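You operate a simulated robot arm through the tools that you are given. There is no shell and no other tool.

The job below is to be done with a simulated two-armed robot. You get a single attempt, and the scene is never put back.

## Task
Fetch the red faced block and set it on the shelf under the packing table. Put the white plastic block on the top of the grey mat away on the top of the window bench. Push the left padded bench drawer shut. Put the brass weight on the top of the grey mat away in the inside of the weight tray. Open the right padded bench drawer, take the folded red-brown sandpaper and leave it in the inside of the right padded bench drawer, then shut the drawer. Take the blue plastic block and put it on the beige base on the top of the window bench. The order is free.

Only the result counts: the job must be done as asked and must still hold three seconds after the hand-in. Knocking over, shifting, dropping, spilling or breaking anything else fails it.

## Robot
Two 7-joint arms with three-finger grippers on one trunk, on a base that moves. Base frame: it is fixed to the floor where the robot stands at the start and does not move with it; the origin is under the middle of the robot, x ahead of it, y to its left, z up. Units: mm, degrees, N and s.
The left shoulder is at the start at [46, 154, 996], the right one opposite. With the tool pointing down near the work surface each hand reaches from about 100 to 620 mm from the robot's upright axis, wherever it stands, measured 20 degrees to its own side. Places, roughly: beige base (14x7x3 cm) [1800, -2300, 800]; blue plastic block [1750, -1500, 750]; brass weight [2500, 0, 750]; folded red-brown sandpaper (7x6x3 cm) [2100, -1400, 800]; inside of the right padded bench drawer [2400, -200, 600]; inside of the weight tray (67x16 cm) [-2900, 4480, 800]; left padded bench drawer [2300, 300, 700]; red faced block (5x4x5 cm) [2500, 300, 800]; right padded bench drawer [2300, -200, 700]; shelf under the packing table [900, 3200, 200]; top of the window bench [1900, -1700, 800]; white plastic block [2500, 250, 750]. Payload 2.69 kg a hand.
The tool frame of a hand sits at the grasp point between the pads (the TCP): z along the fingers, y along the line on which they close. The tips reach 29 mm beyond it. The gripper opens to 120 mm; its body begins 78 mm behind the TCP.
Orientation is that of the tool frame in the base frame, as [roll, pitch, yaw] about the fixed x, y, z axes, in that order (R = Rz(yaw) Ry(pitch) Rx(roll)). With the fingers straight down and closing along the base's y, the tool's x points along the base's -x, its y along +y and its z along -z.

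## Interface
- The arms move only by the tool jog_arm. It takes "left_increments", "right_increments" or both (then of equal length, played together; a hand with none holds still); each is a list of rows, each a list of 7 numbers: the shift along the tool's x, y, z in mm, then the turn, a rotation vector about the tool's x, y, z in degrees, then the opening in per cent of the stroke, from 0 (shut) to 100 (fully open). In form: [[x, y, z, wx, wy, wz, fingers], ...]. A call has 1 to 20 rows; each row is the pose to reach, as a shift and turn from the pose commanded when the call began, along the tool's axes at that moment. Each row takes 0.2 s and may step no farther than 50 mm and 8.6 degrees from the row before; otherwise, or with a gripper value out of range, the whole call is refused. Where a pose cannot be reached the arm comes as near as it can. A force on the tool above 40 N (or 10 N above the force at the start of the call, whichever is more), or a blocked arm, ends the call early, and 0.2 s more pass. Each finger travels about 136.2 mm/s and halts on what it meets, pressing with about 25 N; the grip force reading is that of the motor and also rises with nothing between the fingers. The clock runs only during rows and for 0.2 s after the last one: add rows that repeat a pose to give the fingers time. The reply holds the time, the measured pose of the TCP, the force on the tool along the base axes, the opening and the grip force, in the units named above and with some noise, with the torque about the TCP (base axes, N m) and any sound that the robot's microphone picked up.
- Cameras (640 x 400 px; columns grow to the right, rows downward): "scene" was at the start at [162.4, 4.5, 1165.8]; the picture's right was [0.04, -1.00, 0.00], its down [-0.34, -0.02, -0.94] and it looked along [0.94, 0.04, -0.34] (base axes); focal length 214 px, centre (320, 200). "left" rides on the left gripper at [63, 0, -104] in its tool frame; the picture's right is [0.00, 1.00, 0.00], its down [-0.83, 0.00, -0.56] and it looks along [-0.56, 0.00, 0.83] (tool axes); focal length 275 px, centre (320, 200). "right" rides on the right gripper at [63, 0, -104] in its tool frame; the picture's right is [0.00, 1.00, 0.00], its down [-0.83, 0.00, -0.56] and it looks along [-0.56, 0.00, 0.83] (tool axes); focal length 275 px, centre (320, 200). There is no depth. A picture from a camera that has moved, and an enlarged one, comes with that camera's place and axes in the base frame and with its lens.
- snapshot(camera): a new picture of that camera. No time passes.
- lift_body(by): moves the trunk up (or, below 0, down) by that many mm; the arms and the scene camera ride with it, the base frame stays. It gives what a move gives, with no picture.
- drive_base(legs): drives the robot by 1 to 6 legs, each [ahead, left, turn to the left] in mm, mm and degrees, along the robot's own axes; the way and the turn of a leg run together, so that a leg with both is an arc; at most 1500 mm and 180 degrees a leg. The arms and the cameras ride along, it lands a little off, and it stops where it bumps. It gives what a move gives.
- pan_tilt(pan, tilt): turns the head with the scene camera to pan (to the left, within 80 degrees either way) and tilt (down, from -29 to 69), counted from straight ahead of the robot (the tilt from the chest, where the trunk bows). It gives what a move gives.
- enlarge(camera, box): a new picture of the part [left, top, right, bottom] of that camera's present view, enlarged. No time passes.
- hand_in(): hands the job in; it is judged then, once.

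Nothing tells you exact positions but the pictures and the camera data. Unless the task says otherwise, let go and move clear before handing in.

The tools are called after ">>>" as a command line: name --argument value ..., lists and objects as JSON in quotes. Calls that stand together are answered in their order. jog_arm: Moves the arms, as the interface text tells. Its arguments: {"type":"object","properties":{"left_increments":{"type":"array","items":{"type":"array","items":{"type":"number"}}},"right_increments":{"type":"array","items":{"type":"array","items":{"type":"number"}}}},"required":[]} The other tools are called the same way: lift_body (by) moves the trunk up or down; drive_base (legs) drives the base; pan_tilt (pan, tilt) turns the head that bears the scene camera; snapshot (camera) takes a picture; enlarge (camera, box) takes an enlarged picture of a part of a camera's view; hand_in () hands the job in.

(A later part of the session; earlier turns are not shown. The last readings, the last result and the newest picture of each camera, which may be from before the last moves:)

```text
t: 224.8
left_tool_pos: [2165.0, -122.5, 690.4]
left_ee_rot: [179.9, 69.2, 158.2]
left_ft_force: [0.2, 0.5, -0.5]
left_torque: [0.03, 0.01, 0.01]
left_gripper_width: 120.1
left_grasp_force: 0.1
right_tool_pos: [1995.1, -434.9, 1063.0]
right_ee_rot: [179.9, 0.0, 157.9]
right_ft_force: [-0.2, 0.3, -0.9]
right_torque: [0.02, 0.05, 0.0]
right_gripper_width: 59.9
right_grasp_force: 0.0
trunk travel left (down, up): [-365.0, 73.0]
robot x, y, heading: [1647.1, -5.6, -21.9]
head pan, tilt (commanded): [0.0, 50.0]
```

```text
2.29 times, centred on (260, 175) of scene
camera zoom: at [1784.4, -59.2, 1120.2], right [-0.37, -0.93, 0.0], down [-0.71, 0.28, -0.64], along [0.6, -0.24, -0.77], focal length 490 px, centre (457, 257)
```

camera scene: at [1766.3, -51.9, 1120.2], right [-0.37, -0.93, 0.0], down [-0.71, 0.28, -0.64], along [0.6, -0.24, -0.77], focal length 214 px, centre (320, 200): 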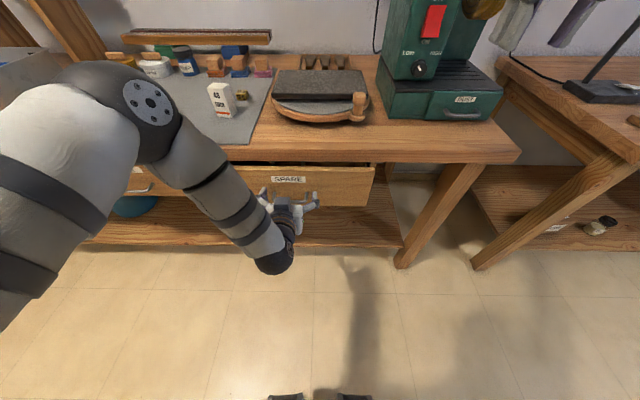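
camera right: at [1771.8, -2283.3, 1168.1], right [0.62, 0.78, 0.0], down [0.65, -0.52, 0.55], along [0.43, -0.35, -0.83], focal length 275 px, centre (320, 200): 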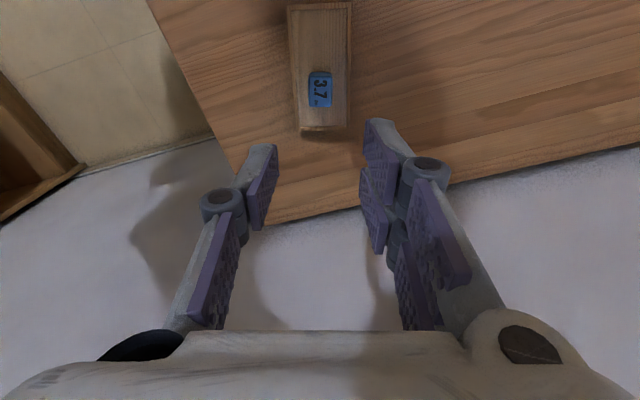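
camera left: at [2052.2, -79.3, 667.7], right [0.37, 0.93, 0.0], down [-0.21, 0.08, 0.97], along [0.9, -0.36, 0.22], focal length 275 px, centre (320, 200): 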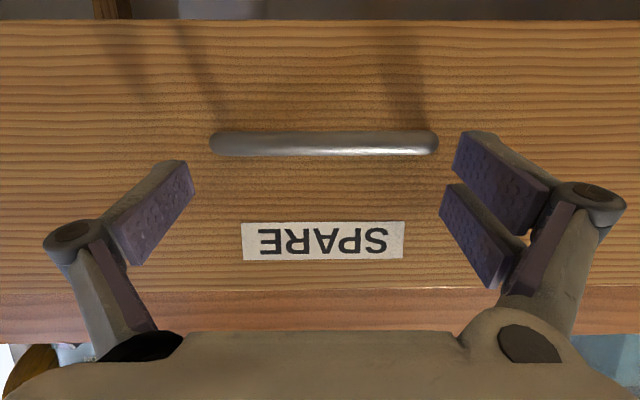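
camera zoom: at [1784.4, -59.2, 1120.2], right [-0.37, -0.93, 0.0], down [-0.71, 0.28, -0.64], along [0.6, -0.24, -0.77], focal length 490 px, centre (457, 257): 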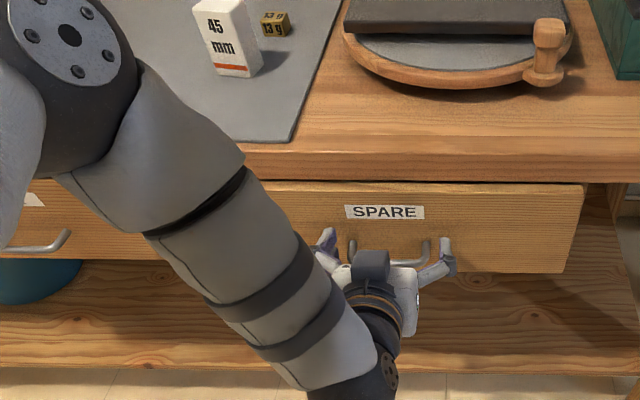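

>>> drive_base --legs '[[12, 0, 0]]'

>>> drive_base --legs '[[12, 0, 0]]'

>>> snapshot --camera "left"

>>> enlarge --camera "scene" --box '[120, 130, 400, 220]'

```text
t: 225.5
left_tool_pos: [2173.7, -127.2, 690.3]
left_ee_rot: [180.0, 69.2, 158.2]
left_ft_force: [0.0, -0.5, 0.3]
left_torque: [-0.02, -0.02, 0.0]
left_gripper_width: 120.2
left_grasp_force: 0.0
right_tool_pos: [2005.0, -439.7, 1062.8]
right_ee_rot: [179.9, 0.0, 157.9]
right_ft_force: [0.8, -0.9, 0.8]
right_torque: [0.02, 0.0, -0.01]
right_gripper_width: 60.2
right_grasp_force: 0.0
trunk travel left (down, up): [-365.0, 73.0]
robot x, y, heading: [1658.7, -6.2, -21.7]
head pan, tilt (commanded): [0.0, 50.0]
```

```text
t: 226.3
left_tool_pos: [2185.3, -133.5, 690.2]
left_ee_rot: [179.9, 69.3, 158.2]
left_ft_force: [-4.5, 2.0, -0.1]
left_torque: [0.04, -0.15, 0.39]
left_gripper_width: 120.5
left_grasp_force: 0.1
right_tool_pos: [2014.2, -443.4, 1063.9]
right_ee_rot: [180.0, 0.0, 157.9]
right_ft_force: [-0.2, 0.7, -0.4]
right_torque: [-0.01, 0.01, -0.03]
right_gripper_width: 60.1
right_grasp_force: 0.1
trunk travel left (down, up): [-365.0, 73.0]
robot x, y, heading: [1671.4, -10.4, -22.0]
head pan, tilt (commanded): [0.0, 50.0]
```

```text
taken
camera left: at [2073.5, -87.8, 668.1], right [0.37, 0.93, 0.0], down [-0.21, 0.08, 0.97], along [0.9, -0.36, 0.22], focal length 275 px, centre (320, 200)
```

left: 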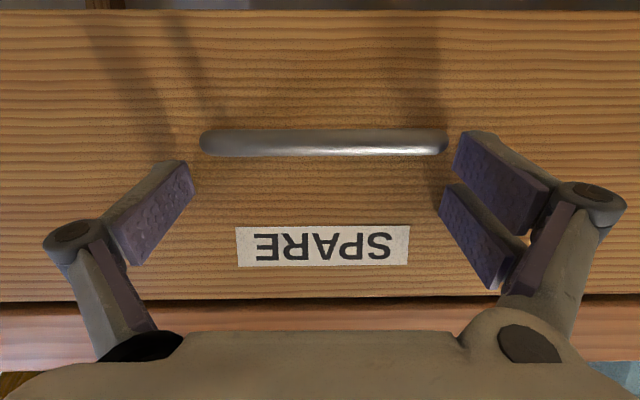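

```text
2.29 times, centred on (260, 175) of scene
camera zoom: at [1805.4, -67.5, 1120.4], right [-0.37, -0.93, 0.0], down [-0.71, 0.28, -0.64], along [0.6, -0.24, -0.77], focal length 490 px, centre (457, 257)
```

zoom: 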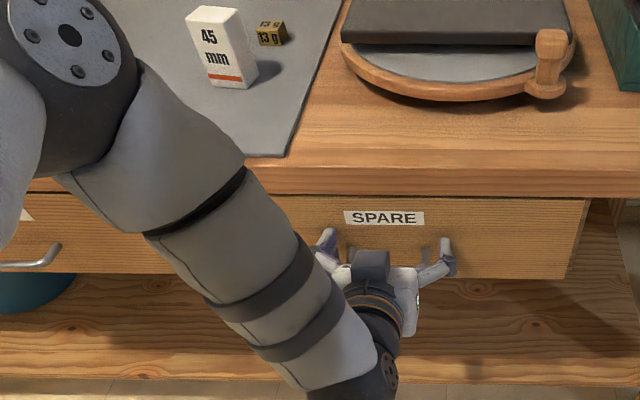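

>>> drive_base --legs '[[10, 0, 0]]'

>>> snapshot --camera "left"

>>> enlarge --camera "scene" --box '[120, 130, 400, 220]'

```text
t: 227.1
left_tool_pos: [2181.5, -125.8, 688.8]
left_ee_rot: [-179.5, 68.4, 159.6]
left_ft_force: [-44.6, 17.4, 27.4]
left_torque: [-2.21, -0.48, 3.58]
left_gripper_width: 101.6
left_grasp_force: 44.8
right_tool_pos: [2014.6, -443.0, 1065.4]
right_ee_rot: [179.9, 0.3, 158.1]
right_ft_force: [-0.2, 0.9, 0.3]
right_torque: [-0.02, -0.01, -0.03]
right_gripper_width: 59.9
right_grasp_force: 0.0
trunk travel left (down, up): [-365.0, 73.0]
robot x, y, heading: [1674.4, -15.1, -21.4]
head pan, tilt (commanded): [0.0, 50.0]
stopped in leg 1: the force on the tool passed its limit at 61 N (the readings are from after the stop); the commanded pose is now the measured one
```

```text
taken
camera left: at [2068.5, -83.2, 668.0], right [0.36, 0.93, 0.0], down [-0.2, 0.07, 0.98], along [0.91, -0.35, 0.21], focal length 275 px, centre (320, 200)
```

left: 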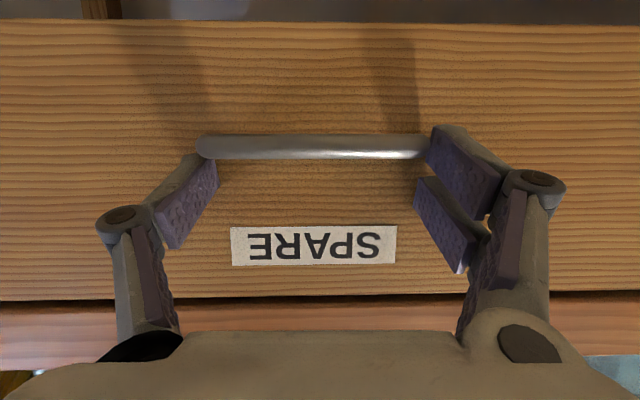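

```text
2.29 times, centred on (260, 175) of scene
camera zoom: at [1804.8, -66.9, 1121.6], right [-0.37, -0.93, 0.0], down [-0.71, 0.28, -0.65], along [0.6, -0.24, -0.76], focal length 490 px, centre (457, 257)
```

zoom: 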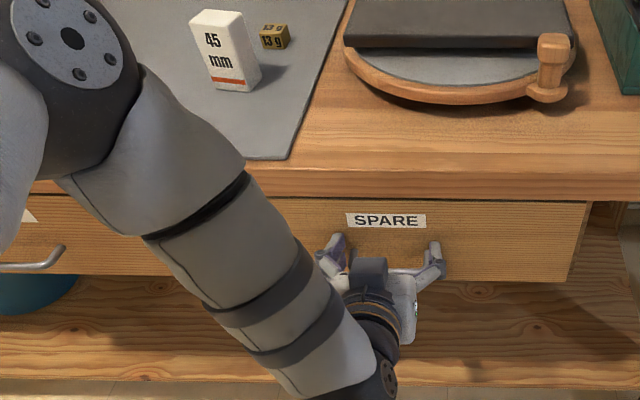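

The drawer is at its stop. I'll reopen the fingers fully before withdrawing so the handle isn't dragged.

>>> jog_arm --left_increments '[[0, 0, -3, 0, 0, 0, 100], [0, 0, -5, 0, 0, 0, 100], [0, 0, -5, 0, 0, 0, 100]]'

>>> snapshot --camera "left"

```text
t: 227.9
left_tool_pos: [2181.9, -125.0, 686.2]
left_ee_rot: [179.6, 68.1, 158.5]
left_ft_force: [0.8, -0.3, 0.2]
left_torque: [-0.01, 0.03, -0.02]
left_gripper_width: 120.2
left_grasp_force: 0.1
right_tool_pos: [2022.3, -443.9, 1063.6]
right_ee_rot: [179.9, 0.1, 158.0]
right_ft_force: [-1.1, 0.7, 0.1]
right_torque: [-0.02, -0.02, 0.0]
right_gripper_width: 59.7
right_grasp_force: 0.1
trunk travel left (down, up): [-365.0, 73.0]
robot x, y, heading: [1672.3, -14.3, -21.8]
head pan, tilt (commanded): [0.0, 50.0]
```

```text
taken
camera left: at [2069.8, -82.6, 666.9], right [0.36, 0.93, 0.01], down [-0.19, 0.07, 0.98], along [0.91, -0.36, 0.21], focal length 275 px, centre (320, 200)
```

left: 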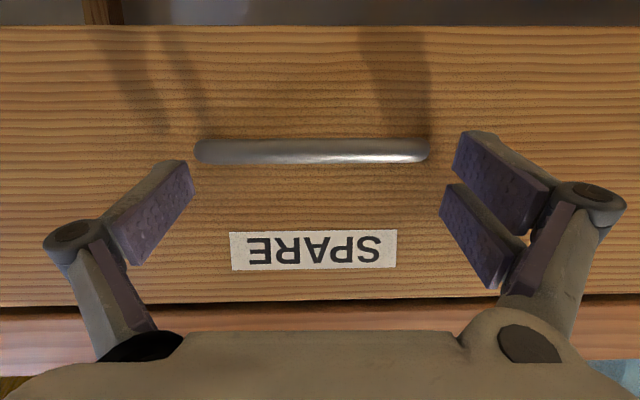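

>>> drive_base --legs '[[-60, 0, 0]]'

>>> snapshot --camera "left"

>>> drive_base --legs '[[-250, 0, 0]]'

>>> snapshot --camera "scene"

```text
t: 228.9
left_tool_pos: [2125.7, -103.9, 687.6]
left_ee_rot: [179.5, 68.3, 158.5]
left_ft_force: [-0.8, 0.0, 0.6]
left_torque: [0.01, 0.04, -0.03]
left_gripper_width: 119.9
left_grasp_force: 0.1
right_tool_pos: [1964.5, -421.7, 1063.9]
right_ee_rot: [179.9, 0.2, 158.0]
right_ft_force: [0.4, 0.9, 0.4]
right_torque: [-0.04, -0.02, -0.02]
right_gripper_width: 60.1
right_grasp_force: 0.0
trunk travel left (down, up): [-365.0, 73.0]
robot x, y, heading: [1620.0, 8.2, -21.7]
head pan, tilt (commanded): [0.0, 50.0]
```

```text
taken
camera left: at [2013.6, -60.5, 667.2], right [0.36, 0.93, 0.01], down [-0.2, 0.07, 0.98], along [0.91, -0.36, 0.21], focal length 275 px, centre (320, 200)
```

left: 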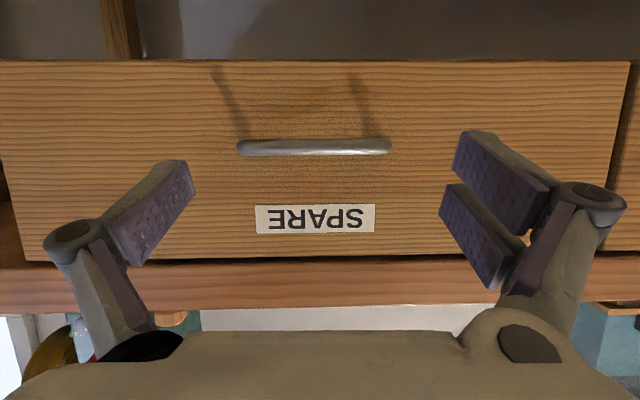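

```text
t: 230.7
left_tool_pos: [1894.4, -11.4, 687.8]
left_ee_rot: [179.4, 68.2, 158.5]
left_ft_force: [-0.2, 0.0, -0.1]
left_torque: [0.01, -0.03, -0.03]
left_gripper_width: 120.1
left_grasp_force: 0.1
right_tool_pos: [1734.5, -330.4, 1064.3]
right_ee_rot: [180.0, 0.1, 158.0]
right_ft_force: [-0.1, 0.6, -0.2]
right_torque: [0.02, -0.04, 0.01]
right_gripper_width: 60.2
right_grasp_force: 0.1
trunk travel left (down, up): [-365.0, 73.0]
robot x, y, heading: [1388.8, 100.0, -21.4]
head pan, tilt (commanded): [0.0, 50.0]
```

```text
taken
camera scene: at [1523.7, 44.8, 1120.5], right [-0.37, -0.93, 0.0], down [-0.71, 0.28, -0.64], along [0.6, -0.24, -0.77], focal length 214 px, centre (320, 200)
```

scene: 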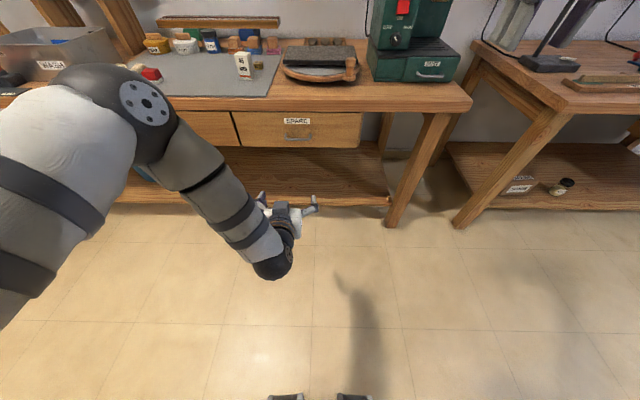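

Both drawers are shut. I'll bring the left hand back to tool-down and up before going for the red block and brass weight.

>>> jog_arm --left_increments '[[-37, 0, -14.8, 0, 6.8, 0, 80], [-74, 0, -29.6, 0, 13.6, 0, 65], [-111, 0, -44.4, 0, 20.5, 0, 65], [-148, 0, -59.2, 0, 27.3, 0, 65], [-185, 0, -74, 0, 34.1, 0, 65], [-222, 0, -88.8, 0, 40.9, 0, 65], [-259, 0, -103.6, 0, 47.7, 0, 65], [-296, 0, -118.4, 0, 54.6, 0, 65], [-333, 0, -133, 0, 61.4, 0, 65], [-371, 0, -148, 0, 68.2, 0, 65], [-371, 0, -148, 0, 68.2, 0, 65]]'

>>> snapshot --camera "scene"

```text
t: 233.1
left_tool_pos: [1891.4, -11.7, 1073.2]
left_ee_rot: [179.8, 1.5, 158.8]
left_ft_force: [-0.4, -0.2, -0.1]
left_torque: [0.01, 0.03, -0.01]
left_gripper_width: 78.1
left_grasp_force: 0.0
left hand out of reach, approached as far as the arm can: row 10, 11
right_tool_pos: [1734.7, -329.7, 1064.1]
right_ee_rot: [179.9, 0.2, 157.9]
right_ft_force: [0.0, 0.5, -0.4]
right_torque: [0.03, -0.02, 0.0]
right_gripper_width: 59.9
right_grasp_force: 0.0
trunk travel left (down, up): [-365.0, 73.0]
robot x, y, heading: [1388.0, 100.4, -21.8]
head pan, tilt (commanded): [0.0, 50.0]
```

```text
taken
camera scene: at [1524.1, 44.6, 1120.4], right [-0.37, -0.93, 0.0], down [-0.71, 0.28, -0.64], along [0.6, -0.24, -0.77], focal length 214 px, centre (320, 200)
```

scene: 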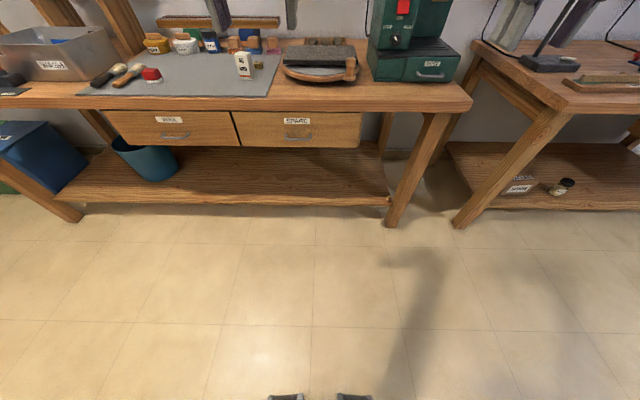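

>>> drive_base --legs '[[0, 452, 0], [420, 0, 0]]'

>>> pan_tilt --pan 0 --tilt 40

>>> snapshot --camera "scene"

>>> snapshot --camera "left"

>>> snapshot --camera "right"

```text
t: 239.3
left_tool_pos: [2449.2, 257.5, 1072.8]
left_ee_rot: [179.9, 1.6, 159.1]
left_ft_force: [0.2, -0.7, -0.1]
left_torque: [0.04, 0.03, 0.03]
left_gripper_width: 78.1
left_grasp_force: 0.0
right_tool_pos: [2291.6, -62.0, 1063.0]
right_ee_rot: [179.9, 0.1, 158.1]
right_ft_force: [0.6, -0.8, -0.5]
right_torque: [-0.04, -0.04, 0.0]
right_gripper_width: 60.0
right_grasp_force: 0.2
trunk travel left (down, up): [-365.0, 73.0]
robot x, y, heading: [1943.4, 362.4, -21.5]
head pan, tilt (commanded): [0.0, 50.0]
```

```text
t: 240.0
left_tool_pos: [2447.2, 257.5, 1073.3]
left_ee_rot: [179.8, 1.6, 159.0]
left_ft_force: [0.0, 0.5, -0.9]
left_torque: [0.01, -0.01, 0.01]
left_gripper_width: 77.8
left_grasp_force: 0.1
right_tool_pos: [2292.3, -61.6, 1063.2]
right_ee_rot: [179.9, 0.1, 158.1]
right_ft_force: [0.0, 0.3, 0.8]
right_torque: [-0.03, -0.02, 0.01]
right_gripper_width: 60.0
right_grasp_force: 0.0
trunk travel left (down, up): [-365.0, 73.0]
robot x, y, heading: [1946.7, 370.1, -21.5]
head pan, tilt (commanded): [0.0, 40.0]
```

```text
taken
camera scene: at [2089.3, 310.2, 1134.5], right [-0.37, -0.93, 0.0], down [-0.6, 0.24, -0.77], along [0.71, -0.28, -0.64], focal length 214 px, centre (320, 200)
```

scene: 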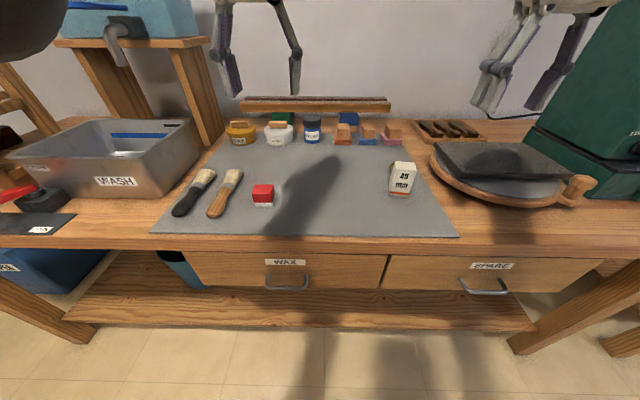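

```text
taken
camera left: at [2386.9, 280.9, 1175.6], right [0.36, 0.93, 0.0], down [0.76, -0.3, 0.58], along [0.54, -0.21, -0.82], focal length 275 px, centre (320, 200)
```

left: 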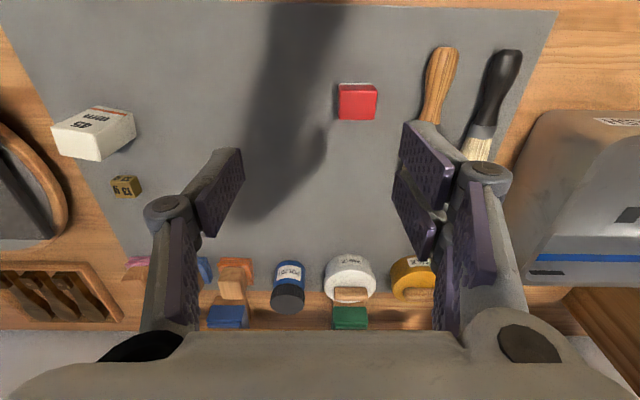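

```text
taken
camera right: at [2233.4, -39.1, 1167.8], right [0.37, 0.93, 0.0], down [0.77, -0.31, 0.56], along [0.52, -0.2, -0.83], focal length 275 px, centre (320, 200)
```

right: 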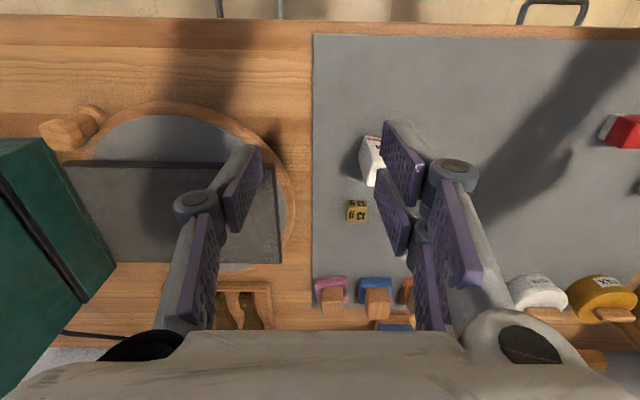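

>>> enlarge --camera "right" --box '[310, 120, 450, 260]'

>>> enlarge --camera "left" --box '[300, 60, 420, 150]'

>>> enlarge --camera "scene" --box '[340, 130, 460, 220]'

```text
2.86 times, centred on (380, 190) of right
camera zoom: at [2233.4, -39.1, 1167.8], right [0.37, 0.93, 0.0], down [0.77, -0.31, 0.56], along [0.52, -0.2, -0.83], focal length 786 px, centre (149, 229)
```

zoom: 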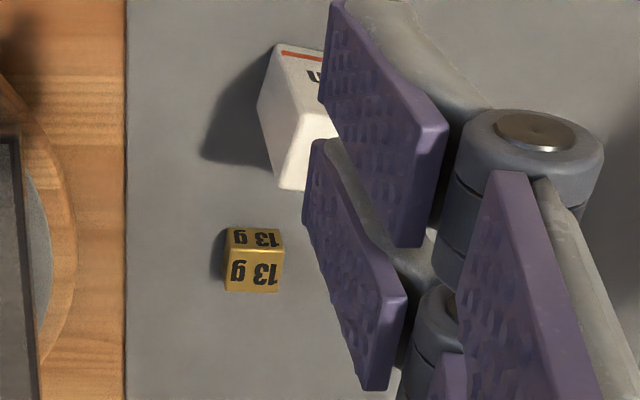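

```text
4.44 times, centred on (360, 105) of left
camera zoom: at [2386.9, 280.9, 1175.6], right [0.36, 0.93, 0.0], down [0.76, -0.3, 0.58], along [0.54, -0.21, -0.82], focal length 1224 px, centre (142, 622)
```

zoom: 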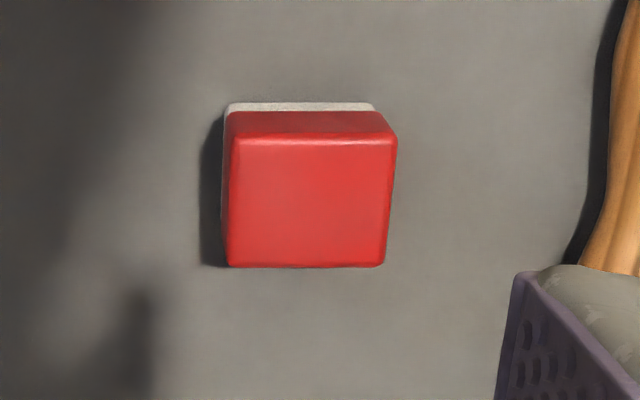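

```text
4.44 times, centred on (400, 175) of scene
camera zoom: at [2089.3, 310.2, 1134.5], right [-0.37, -0.93, 0.0], down [-0.6, 0.24, -0.77], along [0.71, -0.28, -0.64], focal length 953 px, centre (-36, 311)
```

zoom: 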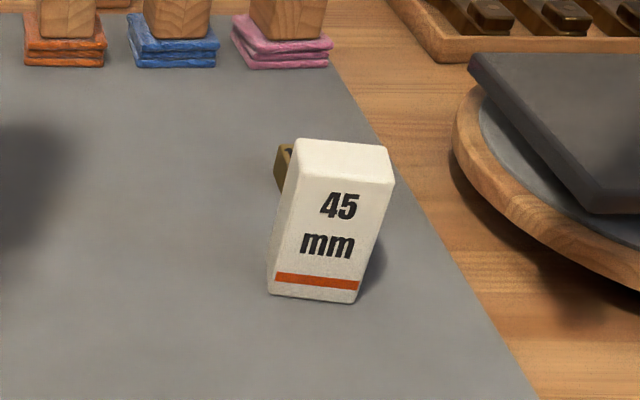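

Brass centre ≈ (F 2344, L 858, top z 826), red block centre ≈ (F 2208, L 1200). I'll drive 107 mm closer so both are in reach.

>>> drive_base --legs '[[107, 0, 0]]'

>>> snapshot --camera "right"

>>> snapshot --camera "left"

```text
t: 241.2
left_tool_pos: [2548.7, 218.8, 1073.8]
left_ee_rot: [179.8, 1.6, 158.9]
left_ft_force: [-0.3, -0.2, -0.1]
left_torque: [0.02, 0.03, 0.0]
left_gripper_width: 78.0
left_grasp_force: 0.0
right_tool_pos: [2391.3, -101.2, 1061.9]
right_ee_rot: [179.9, 0.0, 158.0]
right_ft_force: [0.4, -0.8, -0.6]
right_torque: [0.0, 0.0, 0.02]
right_gripper_width: 60.0
right_grasp_force: 0.1
trunk travel left (down, up): [-365.0, 73.0]
robot x, y, heading: [2046.1, 325.5, -21.5]
head pan, tilt (commanded): [0.0, 40.0]
```

```text
taken
camera right: at [2333.5, -78.1, 1167.4], right [0.37, 0.93, 0.0], down [0.77, -0.31, 0.56], along [0.52, -0.2, -0.83], focal length 275 px, centre (320, 200)
```

right: 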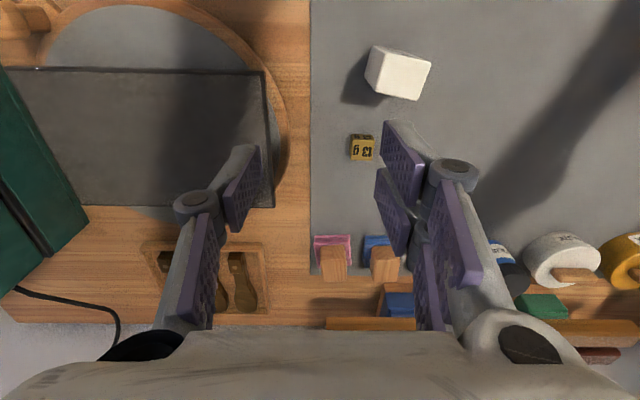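

```text
taken
camera left: at [2486.8, 242.0, 1175.2], right [0.36, 0.93, 0.0], down [0.76, -0.3, 0.58], along [0.54, -0.21, -0.82], focal length 275 px, centre (320, 200)
```

left: 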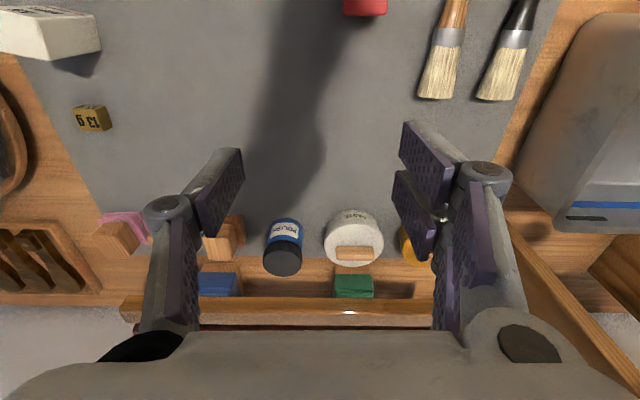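

>>> jog_arm --right_increments '[[-22, 14, 10, 0, 0, 0, 50], [-45, 28, 25, 0, 0, 0, 50], [-67, 43, 40, 0, 0, 0, 50], [-89, 57, 60, 0, 0, 0, 50], [-89, 57, 95, 0, 0, 0, 50], [-89, 57, 130, 0, 0, 0, 50], [-89, 57, 155, 0, 0, 0, 50], [-89, 57, 175, 0, 0, 0, 50], [-89, 57, 175, 0, 0, 0, 50]]'

>>> snapshot --camera "right"

>>> enlarge --camera "scene" --box '[330, 100, 490, 240]'

```text
t: 243.2
left_tool_pos: [2547.6, 218.1, 1074.2]
left_ee_rot: [179.8, 1.5, 159.1]
left_ft_force: [0.5, 0.1, -0.3]
left_torque: [-0.03, 0.0, 0.02]
left_gripper_width: 77.9
left_grasp_force: 0.0
right_tool_pos: [2495.8, -80.6, 887.3]
right_ee_rot: [179.9, 0.1, 158.2]
right_ft_force: [-0.5, -0.2, -0.4]
right_torque: [-0.01, 0.0, 0.0]
right_gripper_width: 60.0
right_grasp_force: 0.0
right hand out of reach, approached as far as the arm can: row 4
trunk travel left (down, up): [-365.0, 73.0]
robot x, y, heading: [2040.3, 325.4, -21.4]
head pan, tilt (commanded): [0.0, 40.0]
```

```text
taken
camera right: at [2436.0, -57.9, 993.0], right [0.37, 0.93, 0.0], down [0.77, -0.31, 0.56], along [0.52, -0.2, -0.83], focal length 275 px, centre (320, 200)
```

right: 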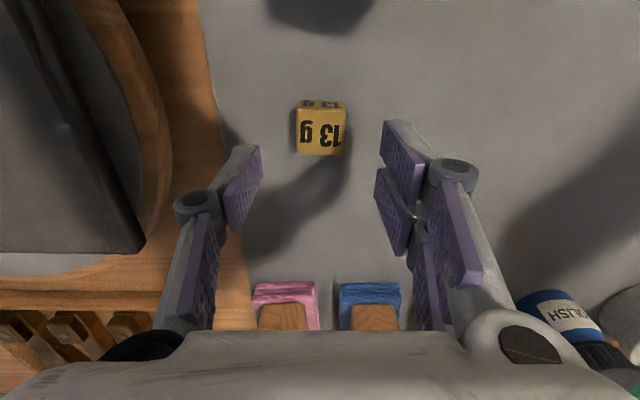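

```text
2.86 times, centred on (410, 170) of scene
camera zoom: at [2188.3, 271.4, 1134.6], right [-0.37, -0.93, 0.0], down [-0.6, 0.24, -0.77], along [0.71, -0.28, -0.64], focal length 613 px, centre (63, 286)
```

zoom: 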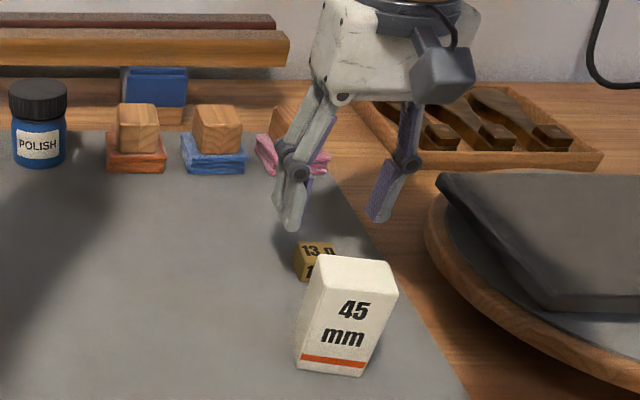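

>>> jog_arm --right_increments '[[2, 0, 12, 0, 0, 0, 50], [4, 0, 24, 0, 0, 0, 50], [4, 0, 36, 0, 0, 0, 50], [4, 0, 45, 0, 0, 0, 50], [4, 0, 50, 0, 0, 0, 50], [4, 0, 50, 0, 0, 0, 40], [4, 0, 50, 0, 0, 0, 30], [4, 0, 50, 0, 0, 0, 20], [4, 0, 50, 0, 0, 0, 10], [4, 0, 50, 0, 0, 0, 10]]'

>>> snapshot --camera "right"

```text
t: 245.4
left_tool_pos: [2547.4, 219.5, 1073.6]
left_ee_rot: [179.8, 1.7, 159.0]
left_ft_force: [0.0, -0.2, -0.3]
left_torque: [-0.01, 0.01, 0.0]
left_gripper_width: 78.1
left_grasp_force: 0.0
right_tool_pos: [2490.8, -78.0, 837.5]
right_ee_rot: [179.9, 0.2, 158.1]
right_ft_force: [-0.2, -0.2, 0.9]
right_torque: [0.0, 0.0, 0.05]
right_gripper_width: 28.7
right_grasp_force: 25.2
trunk travel left (down, up): [-365.0, 73.0]
robot x, y, heading: [2042.2, 327.6, -21.7]
head pan, tilt (commanded): [0.0, 40.0]
```

```text
taken
camera right: at [2433.1, -56.2, 942.8], right [0.37, 0.93, 0.0], down [0.77, -0.31, 0.56], along [0.52, -0.2, -0.83], focal length 275 px, centre (320, 200)
```

right: 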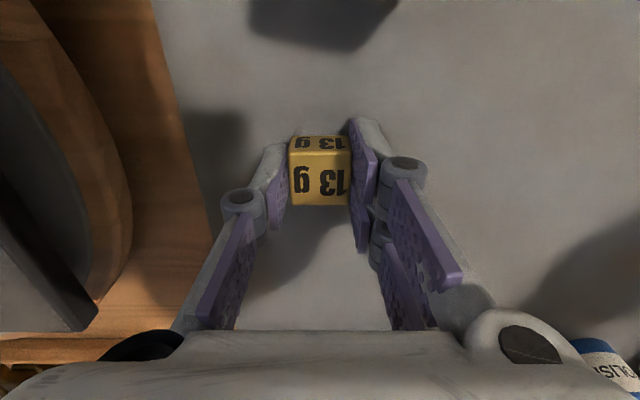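

Brass weight gripped (28.7 mm). Lifting it and drawing the hand back.

>>> jog_arm --right_increments '[[0, 0, -10, 0, 0, 0, 5], [0, 0, -30, 0, 0, 0, 5], [0, 0, -60, 0, 0, 0, 5], [0, 0, -95, 0, 0, 0, 5], [20, -10, -130, 0, 0, 0, 5], [45, -20, -160, 0, 0, 0, 5], [75, -35, -185, 0, 0, 0, 5], [105, -50, -205, 0, 0, 0, 5], [130, -60, -225, 0, 0, 0, 5], [150, -60, -240, 0, 0, 0, 5]]'

>>> snapshot --camera "right"

>>> snapshot --camera "scene"

```text
t: 247.6
left_tool_pos: [2547.7, 217.7, 1073.5]
left_ee_rot: [179.8, 1.6, 159.0]
left_ft_force: [0.2, 0.4, 0.0]
left_torque: [-0.02, 0.0, -0.01]
left_gripper_width: 77.9
left_grasp_force: 0.1
right_tool_pos: [2334.1, -83.4, 1079.5]
right_ee_rot: [179.8, 0.1, 158.2]
right_ft_force: [-0.3, 1.7, 0.4]
right_torque: [-0.01, 0.0, -0.02]
right_gripper_width: 28.9
right_grasp_force: 25.2
right hand out of reach, approached as far as the arm can: row 10
trunk travel left (down, up): [-365.0, 73.0]
robot x, y, heading: [2043.5, 328.6, -21.7]
head pan, tilt (commanded): [0.0, 40.0]
```

```text
taken
camera right: at [2274.7, -62.6, 1185.0], right [0.37, 0.93, 0.0], down [0.77, -0.31, 0.56], along [0.52, -0.2, -0.83], focal length 275 px, centre (320, 200)
```

right: 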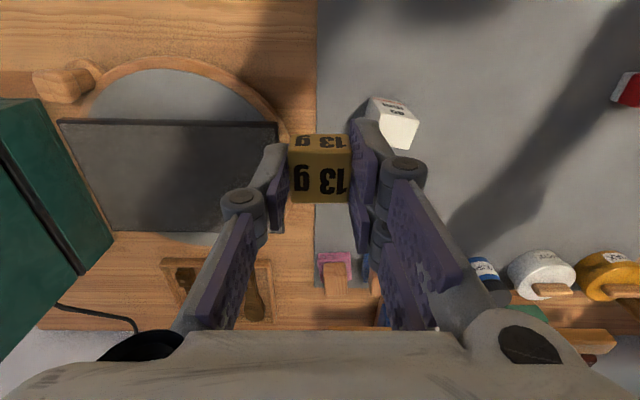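

```text
taken
camera scene: at [2188.3, 271.6, 1134.6], right [-0.36, -0.93, 0.0], down [-0.6, 0.23, -0.77], along [0.71, -0.28, -0.64], focal length 214 px, centre (320, 200)
```

scene: 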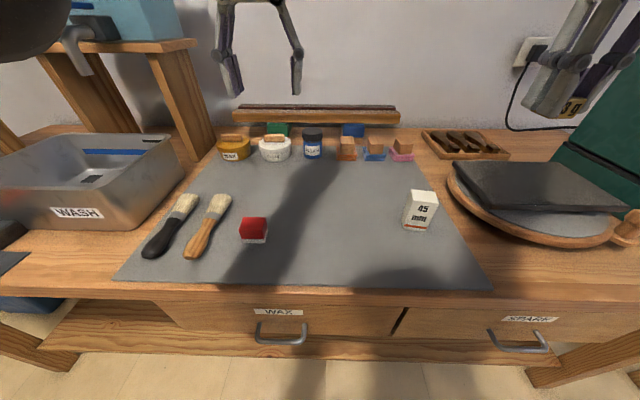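

Brass is secure and the 45 mm block is untouched. Before grasping the red block I want to see the packing-table shelf, so I'll back off and turn to look there.

>>> drive_base --legs '[[-450, 0, 0], [0, 0, 110]]'

>>> pan_tilt --pan 20 --tilt 15

>>> snapshot --camera "scene"

```text
t: 254.9
left_tool_pos: [1547.7, 1000.9, 1074.8]
left_ee_rot: [179.8, 1.7, -90.0]
left_ft_force: [0.4, 0.2, -0.1]
left_torque: [0.0, 0.02, -0.01]
left_gripper_width: 77.9
left_grasp_force: 0.1
right_tool_pos: [1908.2, 909.1, 1080.4]
right_ee_rot: [180.0, 0.0, -91.0]
right_ft_force: [-0.3, 0.0, -0.4]
right_torque: [0.0, 0.0, 0.03]
right_gripper_width: 28.6
right_grasp_force: 24.8
trunk travel left (down, up): [-365.0, 73.0]
robot x, y, heading: [1626.3, 492.7, 89.4]
head pan, tilt (commanded): [0.0, 40.0]
```

```text
t: 255.8
left_tool_pos: [1547.0, 1000.9, 1074.2]
left_ee_rot: [179.9, 1.7, -90.0]
left_ft_force: [0.2, 0.3, -0.5]
left_torque: [0.0, -0.02, -0.04]
left_gripper_width: 78.2
left_grasp_force: 0.1
right_tool_pos: [1908.2, 908.3, 1079.5]
right_ee_rot: [179.9, 0.0, -90.9]
right_ft_force: [-0.2, -0.8, -0.6]
right_torque: [-0.01, -0.01, 0.0]
right_gripper_width: 28.6
right_grasp_force: 25.0
trunk travel left (down, up): [-365.0, 73.0]
robot x, y, heading: [1624.1, 492.8, 89.3]
head pan, tilt (commanded): [20.0, 15.0]
```

```text
taken
camera scene: at [1594.6, 650.0, 1174.0], right [0.94, 0.33, 0.0], down [0.09, -0.24, -0.97], along [-0.32, 0.91, -0.26], focal length 214 px, centre (320, 200)
```

scene: 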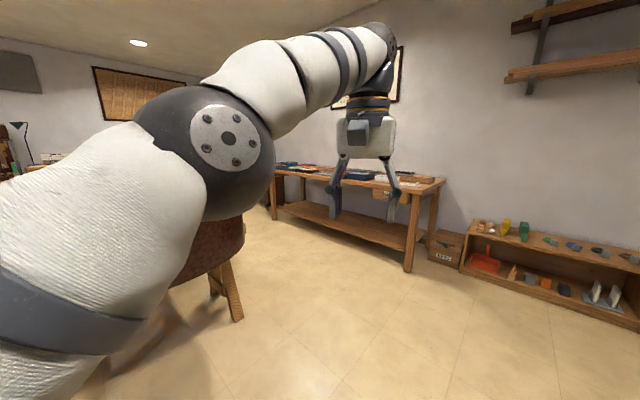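

>>> enlarge --camera "scene" --box '[260, 150, 460, 280]'

```text
3.08 times, centred on (360, 215) of scene
camera zoom: at [1594.6, 650.0, 1174.0], right [0.94, 0.33, 0.0], down [0.09, -0.24, -0.97], along [-0.32, 0.91, -0.26], focal length 660 px, centre (197, 154)
```

zoom: 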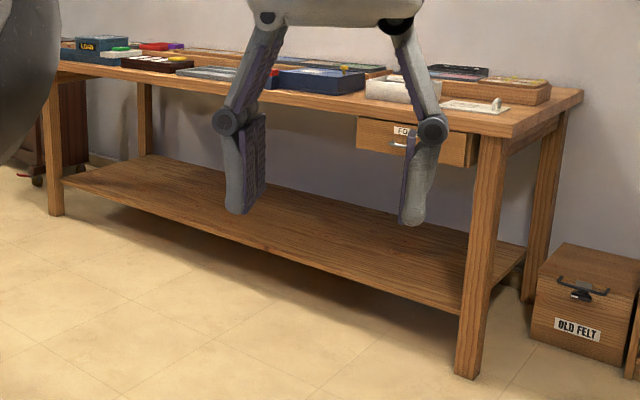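

The packing table has an empty low shelf flush with its front legs, so I can set the red block there tool-down with the trunk lowered. I'll return to the padded bench and pick up the red block with the left hand.

>>> drive_base --legs '[[0, 0, -111], [400, 0, 0]]'

>>> pan_tilt --pan 0 --tilt 40

>>> snapshot --camera "left"

>>> snapshot --camera "scene"

```text
t: 262.9
left_tool_pos: [2495.1, 246.6, 1073.5]
left_ee_rot: [179.8, 1.6, 159.5]
left_ft_force: [-0.3, 0.4, -0.6]
left_torque: [-0.02, 0.04, 0.01]
left_gripper_width: 77.8
left_grasp_force: 0.0
right_tool_pos: [2284.0, -58.9, 1079.4]
right_ee_rot: [179.9, 0.0, 158.7]
right_ft_force: [0.0, 0.3, 0.3]
right_torque: [0.04, 0.04, 0.0]
right_gripper_width: 28.6
right_grasp_force: 24.7
trunk travel left (down, up): [-365.0, 73.0]
robot x, y, heading: [1990.1, 350.8, -21.0]
head pan, tilt (commanded): [20.0, 15.0]
```

```text
t: 263.8
left_tool_pos: [2494.8, 246.5, 1072.6]
left_ee_rot: [179.8, 1.6, 159.5]
left_ft_force: [0.8, 0.0, 0.5]
left_torque: [0.0, 0.03, 0.0]
left_gripper_width: 78.0
left_grasp_force: 0.1
right_tool_pos: [2283.6, -58.0, 1079.6]
right_ee_rot: [179.7, 0.0, 158.7]
right_ft_force: [0.1, -0.2, -0.2]
right_torque: [0.02, 0.0, 0.0]
right_gripper_width: 28.6
right_grasp_force: 24.8
trunk travel left (down, up): [-365.0, 73.0]
robot x, y, heading: [1993.5, 355.4, -21.2]
head pan, tilt (commanded): [0.0, 40.0]
```

```text
taken
camera left: at [2432.6, 269.7, 1175.6], right [0.35, 0.94, 0.0], down [0.76, -0.29, 0.58], along [0.54, -0.2, -0.82], focal length 275 px, centre (320, 200)
```

left: 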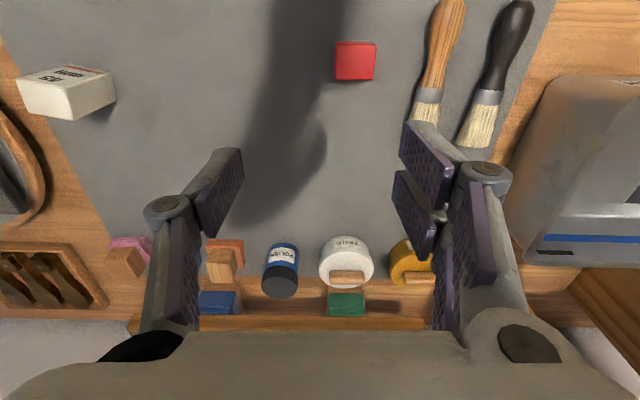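

```text
taken
camera scene: at [2134.8, 296.3, 1134.6], right [-0.36, -0.93, 0.0], down [-0.6, 0.23, -0.77], along [0.72, -0.27, -0.64], focal length 214 px, centre (320, 200)
```

scene: 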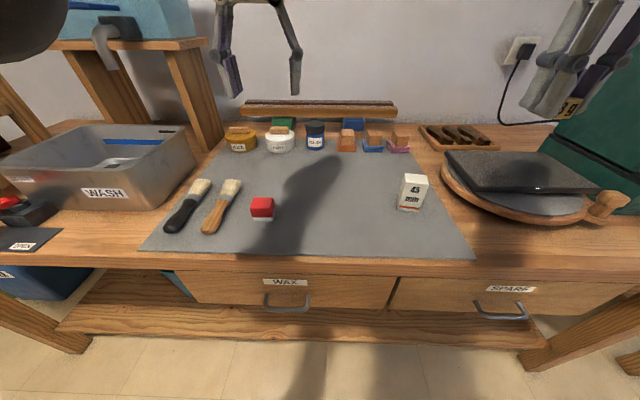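

>>> jog_arm --left_increments '[[6, 12, 25, 0, 0.8, 0.9, 65], [12, 25, 55, 0, 1.6, 1.8, 65], [17, 37.6, 90, 0, 1.6, 1.8, 65], [17, 37.6, 125, 0, 1.6, 1.8, 65], [17, 37.6, 155, 0, 1.6, 1.8, 65], [17, 37.6, 175, 0, 1.6, 1.8, 65], [17, 37.6, 175, 0, 1.6, 1.8, 65]]'

>>> snapshot --camera "left"

>>> enlarge --camera "scene" --box '[180, 110, 340, 250]'

```text
t: 265.4
left_tool_pos: [2496.7, 286.5, 897.0]
left_ee_rot: [179.9, 0.1, 157.6]
left_ft_force: [1.2, 0.1, -0.1]
left_torque: [0.01, 0.01, -0.01]
left_gripper_width: 78.2
left_grasp_force: 0.1
right_tool_pos: [2283.1, -59.5, 1080.0]
right_ee_rot: [179.9, 0.1, 158.8]
right_ft_force: [-0.4, 0.6, 0.2]
right_torque: [-0.03, 0.01, 0.01]
right_gripper_width: 28.5
right_grasp_force: 24.7
trunk travel left (down, up): [-365.0, 73.0]
robot x, y, heading: [1990.9, 348.0, -21.2]
head pan, tilt (commanded): [0.0, 40.0]
```

```text
taken
camera left: at [2437.8, 310.4, 1001.3], right [0.38, 0.92, 0.0], down [0.77, -0.32, 0.56], along [0.52, -0.21, -0.83], focal length 275 px, centre (320, 200)
```

left: 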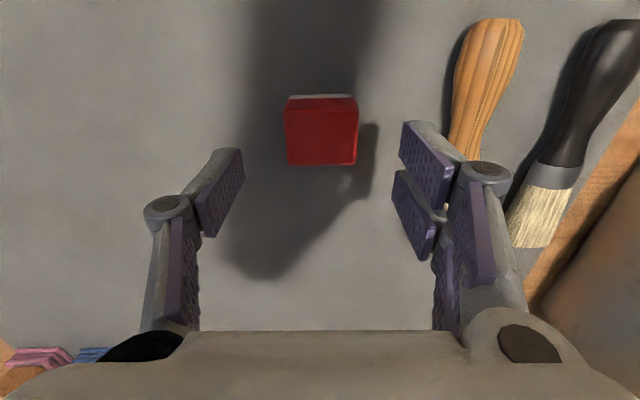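

```text
2.86 times, centred on (260, 180) of scene
camera zoom: at [2134.7, 296.4, 1134.7], right [-0.36, -0.93, 0.0], down [-0.6, 0.23, -0.77], along [0.72, -0.27, -0.64], focal length 613 px, centre (491, 257)
```

zoom: 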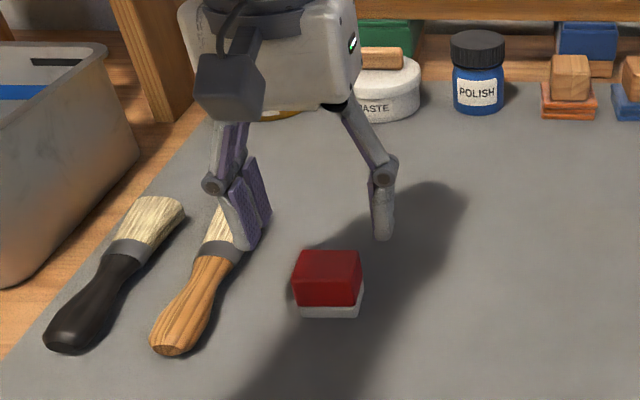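

>>> jog_arm --left_increments '[[1, 0, 15, 0, 0, 0, 58], [2, 0, 30, 0, 0, 0, 55], [2, 0, 42, 0, 0, 0, 55], [2, 0, 52, 0, 0, 0, 55], [2, 0, 59, 0, 0, 0, 55], [2, 0, 59, 0, 0, 0, 45], [2, 0, 59, 0, 0, 0, 35], [2, 0, 59, 0, 0, 0, 25], [2, 0, 59, 0, 0, 0, 25]]'

>>> snapshot --camera "left"

```text
t: 267.4
left_tool_pos: [2494.2, 287.9, 840.4]
left_ee_rot: [179.8, 0.0, 157.7]
left_ft_force: [0.3, 0.2, -1.0]
left_torque: [0.03, -0.04, -0.01]
left_gripper_width: 42.5
left_grasp_force: 25.0
right_tool_pos: [2282.7, -58.1, 1079.6]
right_ee_rot: [179.9, 0.0, 158.6]
right_ft_force: [-0.3, -0.4, 0.8]
right_torque: [0.0, 0.02, 0.0]
right_gripper_width: 28.6
right_grasp_force: 24.8
trunk travel left (down, up): [-365.0, 73.0]
robot x, y, heading: [1993.2, 355.7, -20.8]
head pan, tilt (commanded): [0.0, 40.0]
```

```text
taken
camera left: at [2436.0, 311.1, 942.9], right [0.38, 0.92, 0.0], down [0.77, -0.32, 0.56], along [0.51, -0.21, -0.83], focal length 275 px, centre (320, 200)
```

left: 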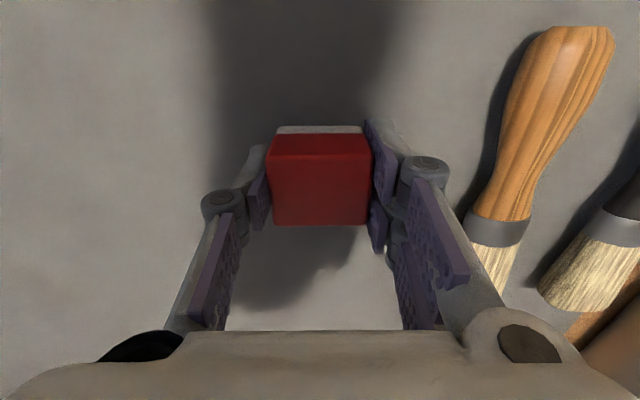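

Red block gripped (42.5 mm). Lifting and retracting.

>>> jog_arm --left_increments '[[0, 0, -10, 0, 0, 0, 20], [0, 0, -30, 0, 0, 0, 20], [0, 0, -60, 0, 0, 0, 20], [0, 0, -95, 0, 0, 0, 20], [20, 0, -130, 0, 0, 0, 20], [40, 0, -160, 0, 0, 0, 20], [60, 0, -190, 0, 0, 0, 20], [80, 0, -215, 0, 0, 0, 20], [100, 0, -235, 0, 0, 0, 20]]'

>>> snapshot --camera "left"

>>> snapshot --camera "scene"

```text
t: 269.4
left_tool_pos: [2399.7, 326.1, 1075.6]
left_ee_rot: [179.8, 0.1, 157.8]
left_ft_force: [-0.7, 0.3, -1.0]
left_torque: [0.02, -0.02, 0.02]
left_gripper_width: 42.5
left_grasp_force: 25.0
right_tool_pos: [2282.6, -59.7, 1080.0]
right_ee_rot: [179.9, 0.0, 158.7]
right_ft_force: [0.3, -0.9, -0.7]
right_torque: [0.01, 0.02, -0.01]
right_gripper_width: 28.5
right_grasp_force: 25.1
trunk travel left (down, up): [-365.0, 73.0]
robot x, y, heading: [1990.8, 349.1, -20.8]
head pan, tilt (commanded): [0.0, 40.0]
```

```text
taken
camera left: at [2342.6, 349.5, 1178.3], right [0.38, 0.92, 0.0], down [0.77, -0.32, 0.56], along [0.52, -0.21, -0.83], focal length 275 px, centre (320, 200)
```

left: 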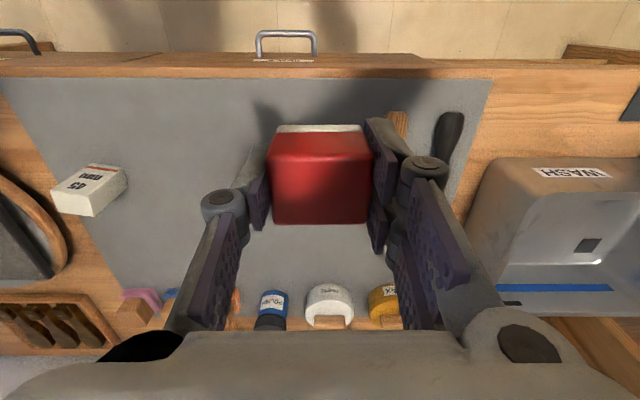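

```text
taken
camera scene: at [2134.6, 296.6, 1134.7], right [-0.36, -0.93, 0.0], down [-0.6, 0.23, -0.77], along [0.72, -0.27, -0.64], focal length 214 px, centre (320, 200)
```

scene: 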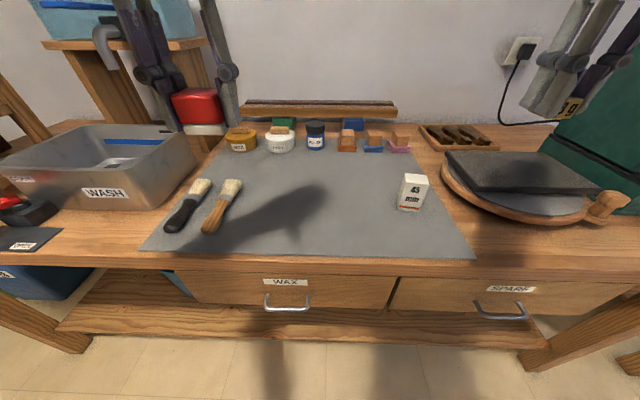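

Both items are in hand and the bench is intact. I'll back off, turn to face the packing table and drive toward it.

>>> drive_base --legs '[[-400, 0, 0], [0, 0, 88.8], [900, 865, 0]]'

>>> pan_tilt --pan 0 --tilt 35

>>> snapshot --camera "scene"

```text
t: 282.3
left_tool_pos: [1219.3, 2072.1, 1074.0]
left_ee_rot: [179.9, 0.1, -115.0]
left_ft_force: [-0.1, -0.4, -0.8]
left_torque: [0.01, -0.01, 0.02]
left_gripper_width: 42.3
left_grasp_force: 25.2
right_tool_pos: [1598.1, 1934.8, 1079.9]
right_ee_rot: [179.9, 0.1, -114.0]
right_ft_force: [-0.1, 0.1, -0.1]
right_torque: [0.03, -0.01, 0.01]
right_gripper_width: 28.8
right_grasp_force: 25.2
trunk travel left (down, up): [-365.0, 73.0]
robot x, y, heading: [1173.4, 1664.7, 66.1]
head pan, tilt (commanded): [0.0, 40.0]
```

```text
t: 282.9
left_tool_pos: [1219.9, 2070.2, 1074.5]
left_ee_rot: [179.8, 0.0, -115.1]
left_ft_force: [-0.4, 0.3, -0.4]
left_torque: [0.02, -0.01, -0.02]
left_gripper_width: 42.7
left_grasp_force: 24.9
right_tool_pos: [1598.2, 1934.4, 1079.6]
right_ee_rot: [179.8, 0.0, -114.1]
right_ft_force: [-0.6, -0.2, -0.7]
right_torque: [0.0, 0.01, -0.01]
right_gripper_width: 29.0
right_grasp_force: 25.3
trunk travel left (down, up): [-365.0, 73.0]
robot x, y, heading: [1173.8, 1659.9, 66.3]
head pan, tilt (commanded): [0.0, 35.0]
```

```text
taken
camera scene: at [1237.3, 1806.9, 1142.1], right [0.92, -0.4, 0.0], down [-0.23, -0.53, -0.82], along [0.33, 0.75, -0.57], focal length 214 px, centre (320, 200)
```

scene: 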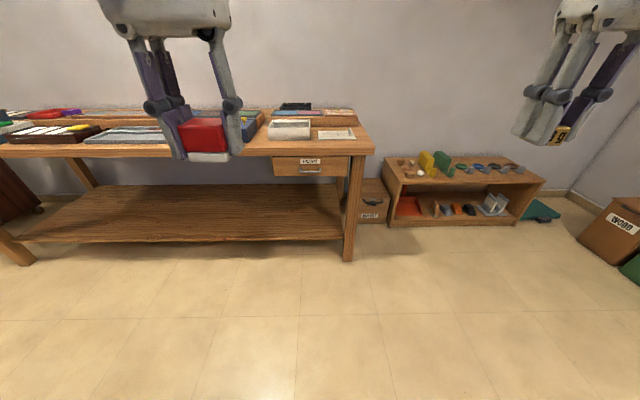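

The packing table's shelf front is ~1.1 m ahead; a drawer box hangs under its right part, so I'll work further left. First I'll shift left, move closer and lower the trunk in open space.

>>> drive_base --legs '[[300, 330, 1.5]]'

>>> lift_body --by -150

>>> snapshot --camera "scene"

```text
t: 286.1
left_tool_pos: [1022.9, 2481.4, 1074.5]
left_ee_rot: [179.8, 0.0, -113.6]
left_ft_force: [-0.1, 0.4, -1.1]
left_torque: [0.01, 0.01, -0.01]
left_gripper_width: 42.5
left_grasp_force: 25.0
right_tool_pos: [1406.0, 2353.8, 1081.1]
right_ee_rot: [180.0, 0.0, -112.6]
right_ft_force: [0.2, -0.3, 0.0]
right_torque: [0.02, 0.0, 0.01]
right_gripper_width: 28.6
right_grasp_force: 25.4
trunk travel left (down, up): [-365.0, 73.0]
robot x, y, heading: [987.2, 2074.2, 67.7]
head pan, tilt (commanded): [0.0, 35.0]
```

```text
t: 287.8
left_tool_pos: [1024.1, 2480.9, 925.1]
left_ee_rot: [179.8, 0.1, -113.5]
left_ft_force: [1.1, -0.2, -0.1]
left_torque: [0.01, 0.0, 0.01]
left_gripper_width: 42.7
left_grasp_force: 24.6
right_tool_pos: [1419.6, 2387.6, 853.4]
right_ee_rot: [179.8, -11.9, -112.7]
right_ft_force: [0.1, -0.4, -0.1]
right_torque: [0.01, -0.01, 0.0]
right_gripper_width: 28.9
right_grasp_force: 25.2
trunk travel left (down, up): [-215.0, 223.0]
robot x, y, heading: [989.0, 2070.7, 67.8]
head pan, tilt (commanded): [0.0, 35.0]
```

```text
taken
camera scene: at [1065.0, 2257.9, 986.3], right [0.93, -0.38, 0.0], down [-0.22, -0.53, -0.82], along [0.31, 0.76, -0.57], focal length 214 px, centre (320, 200)
```

scene: 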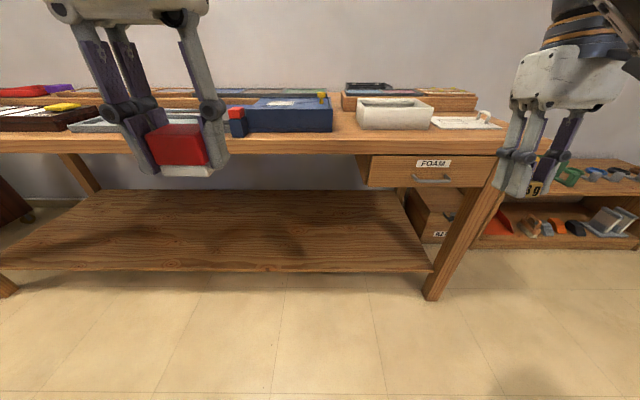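

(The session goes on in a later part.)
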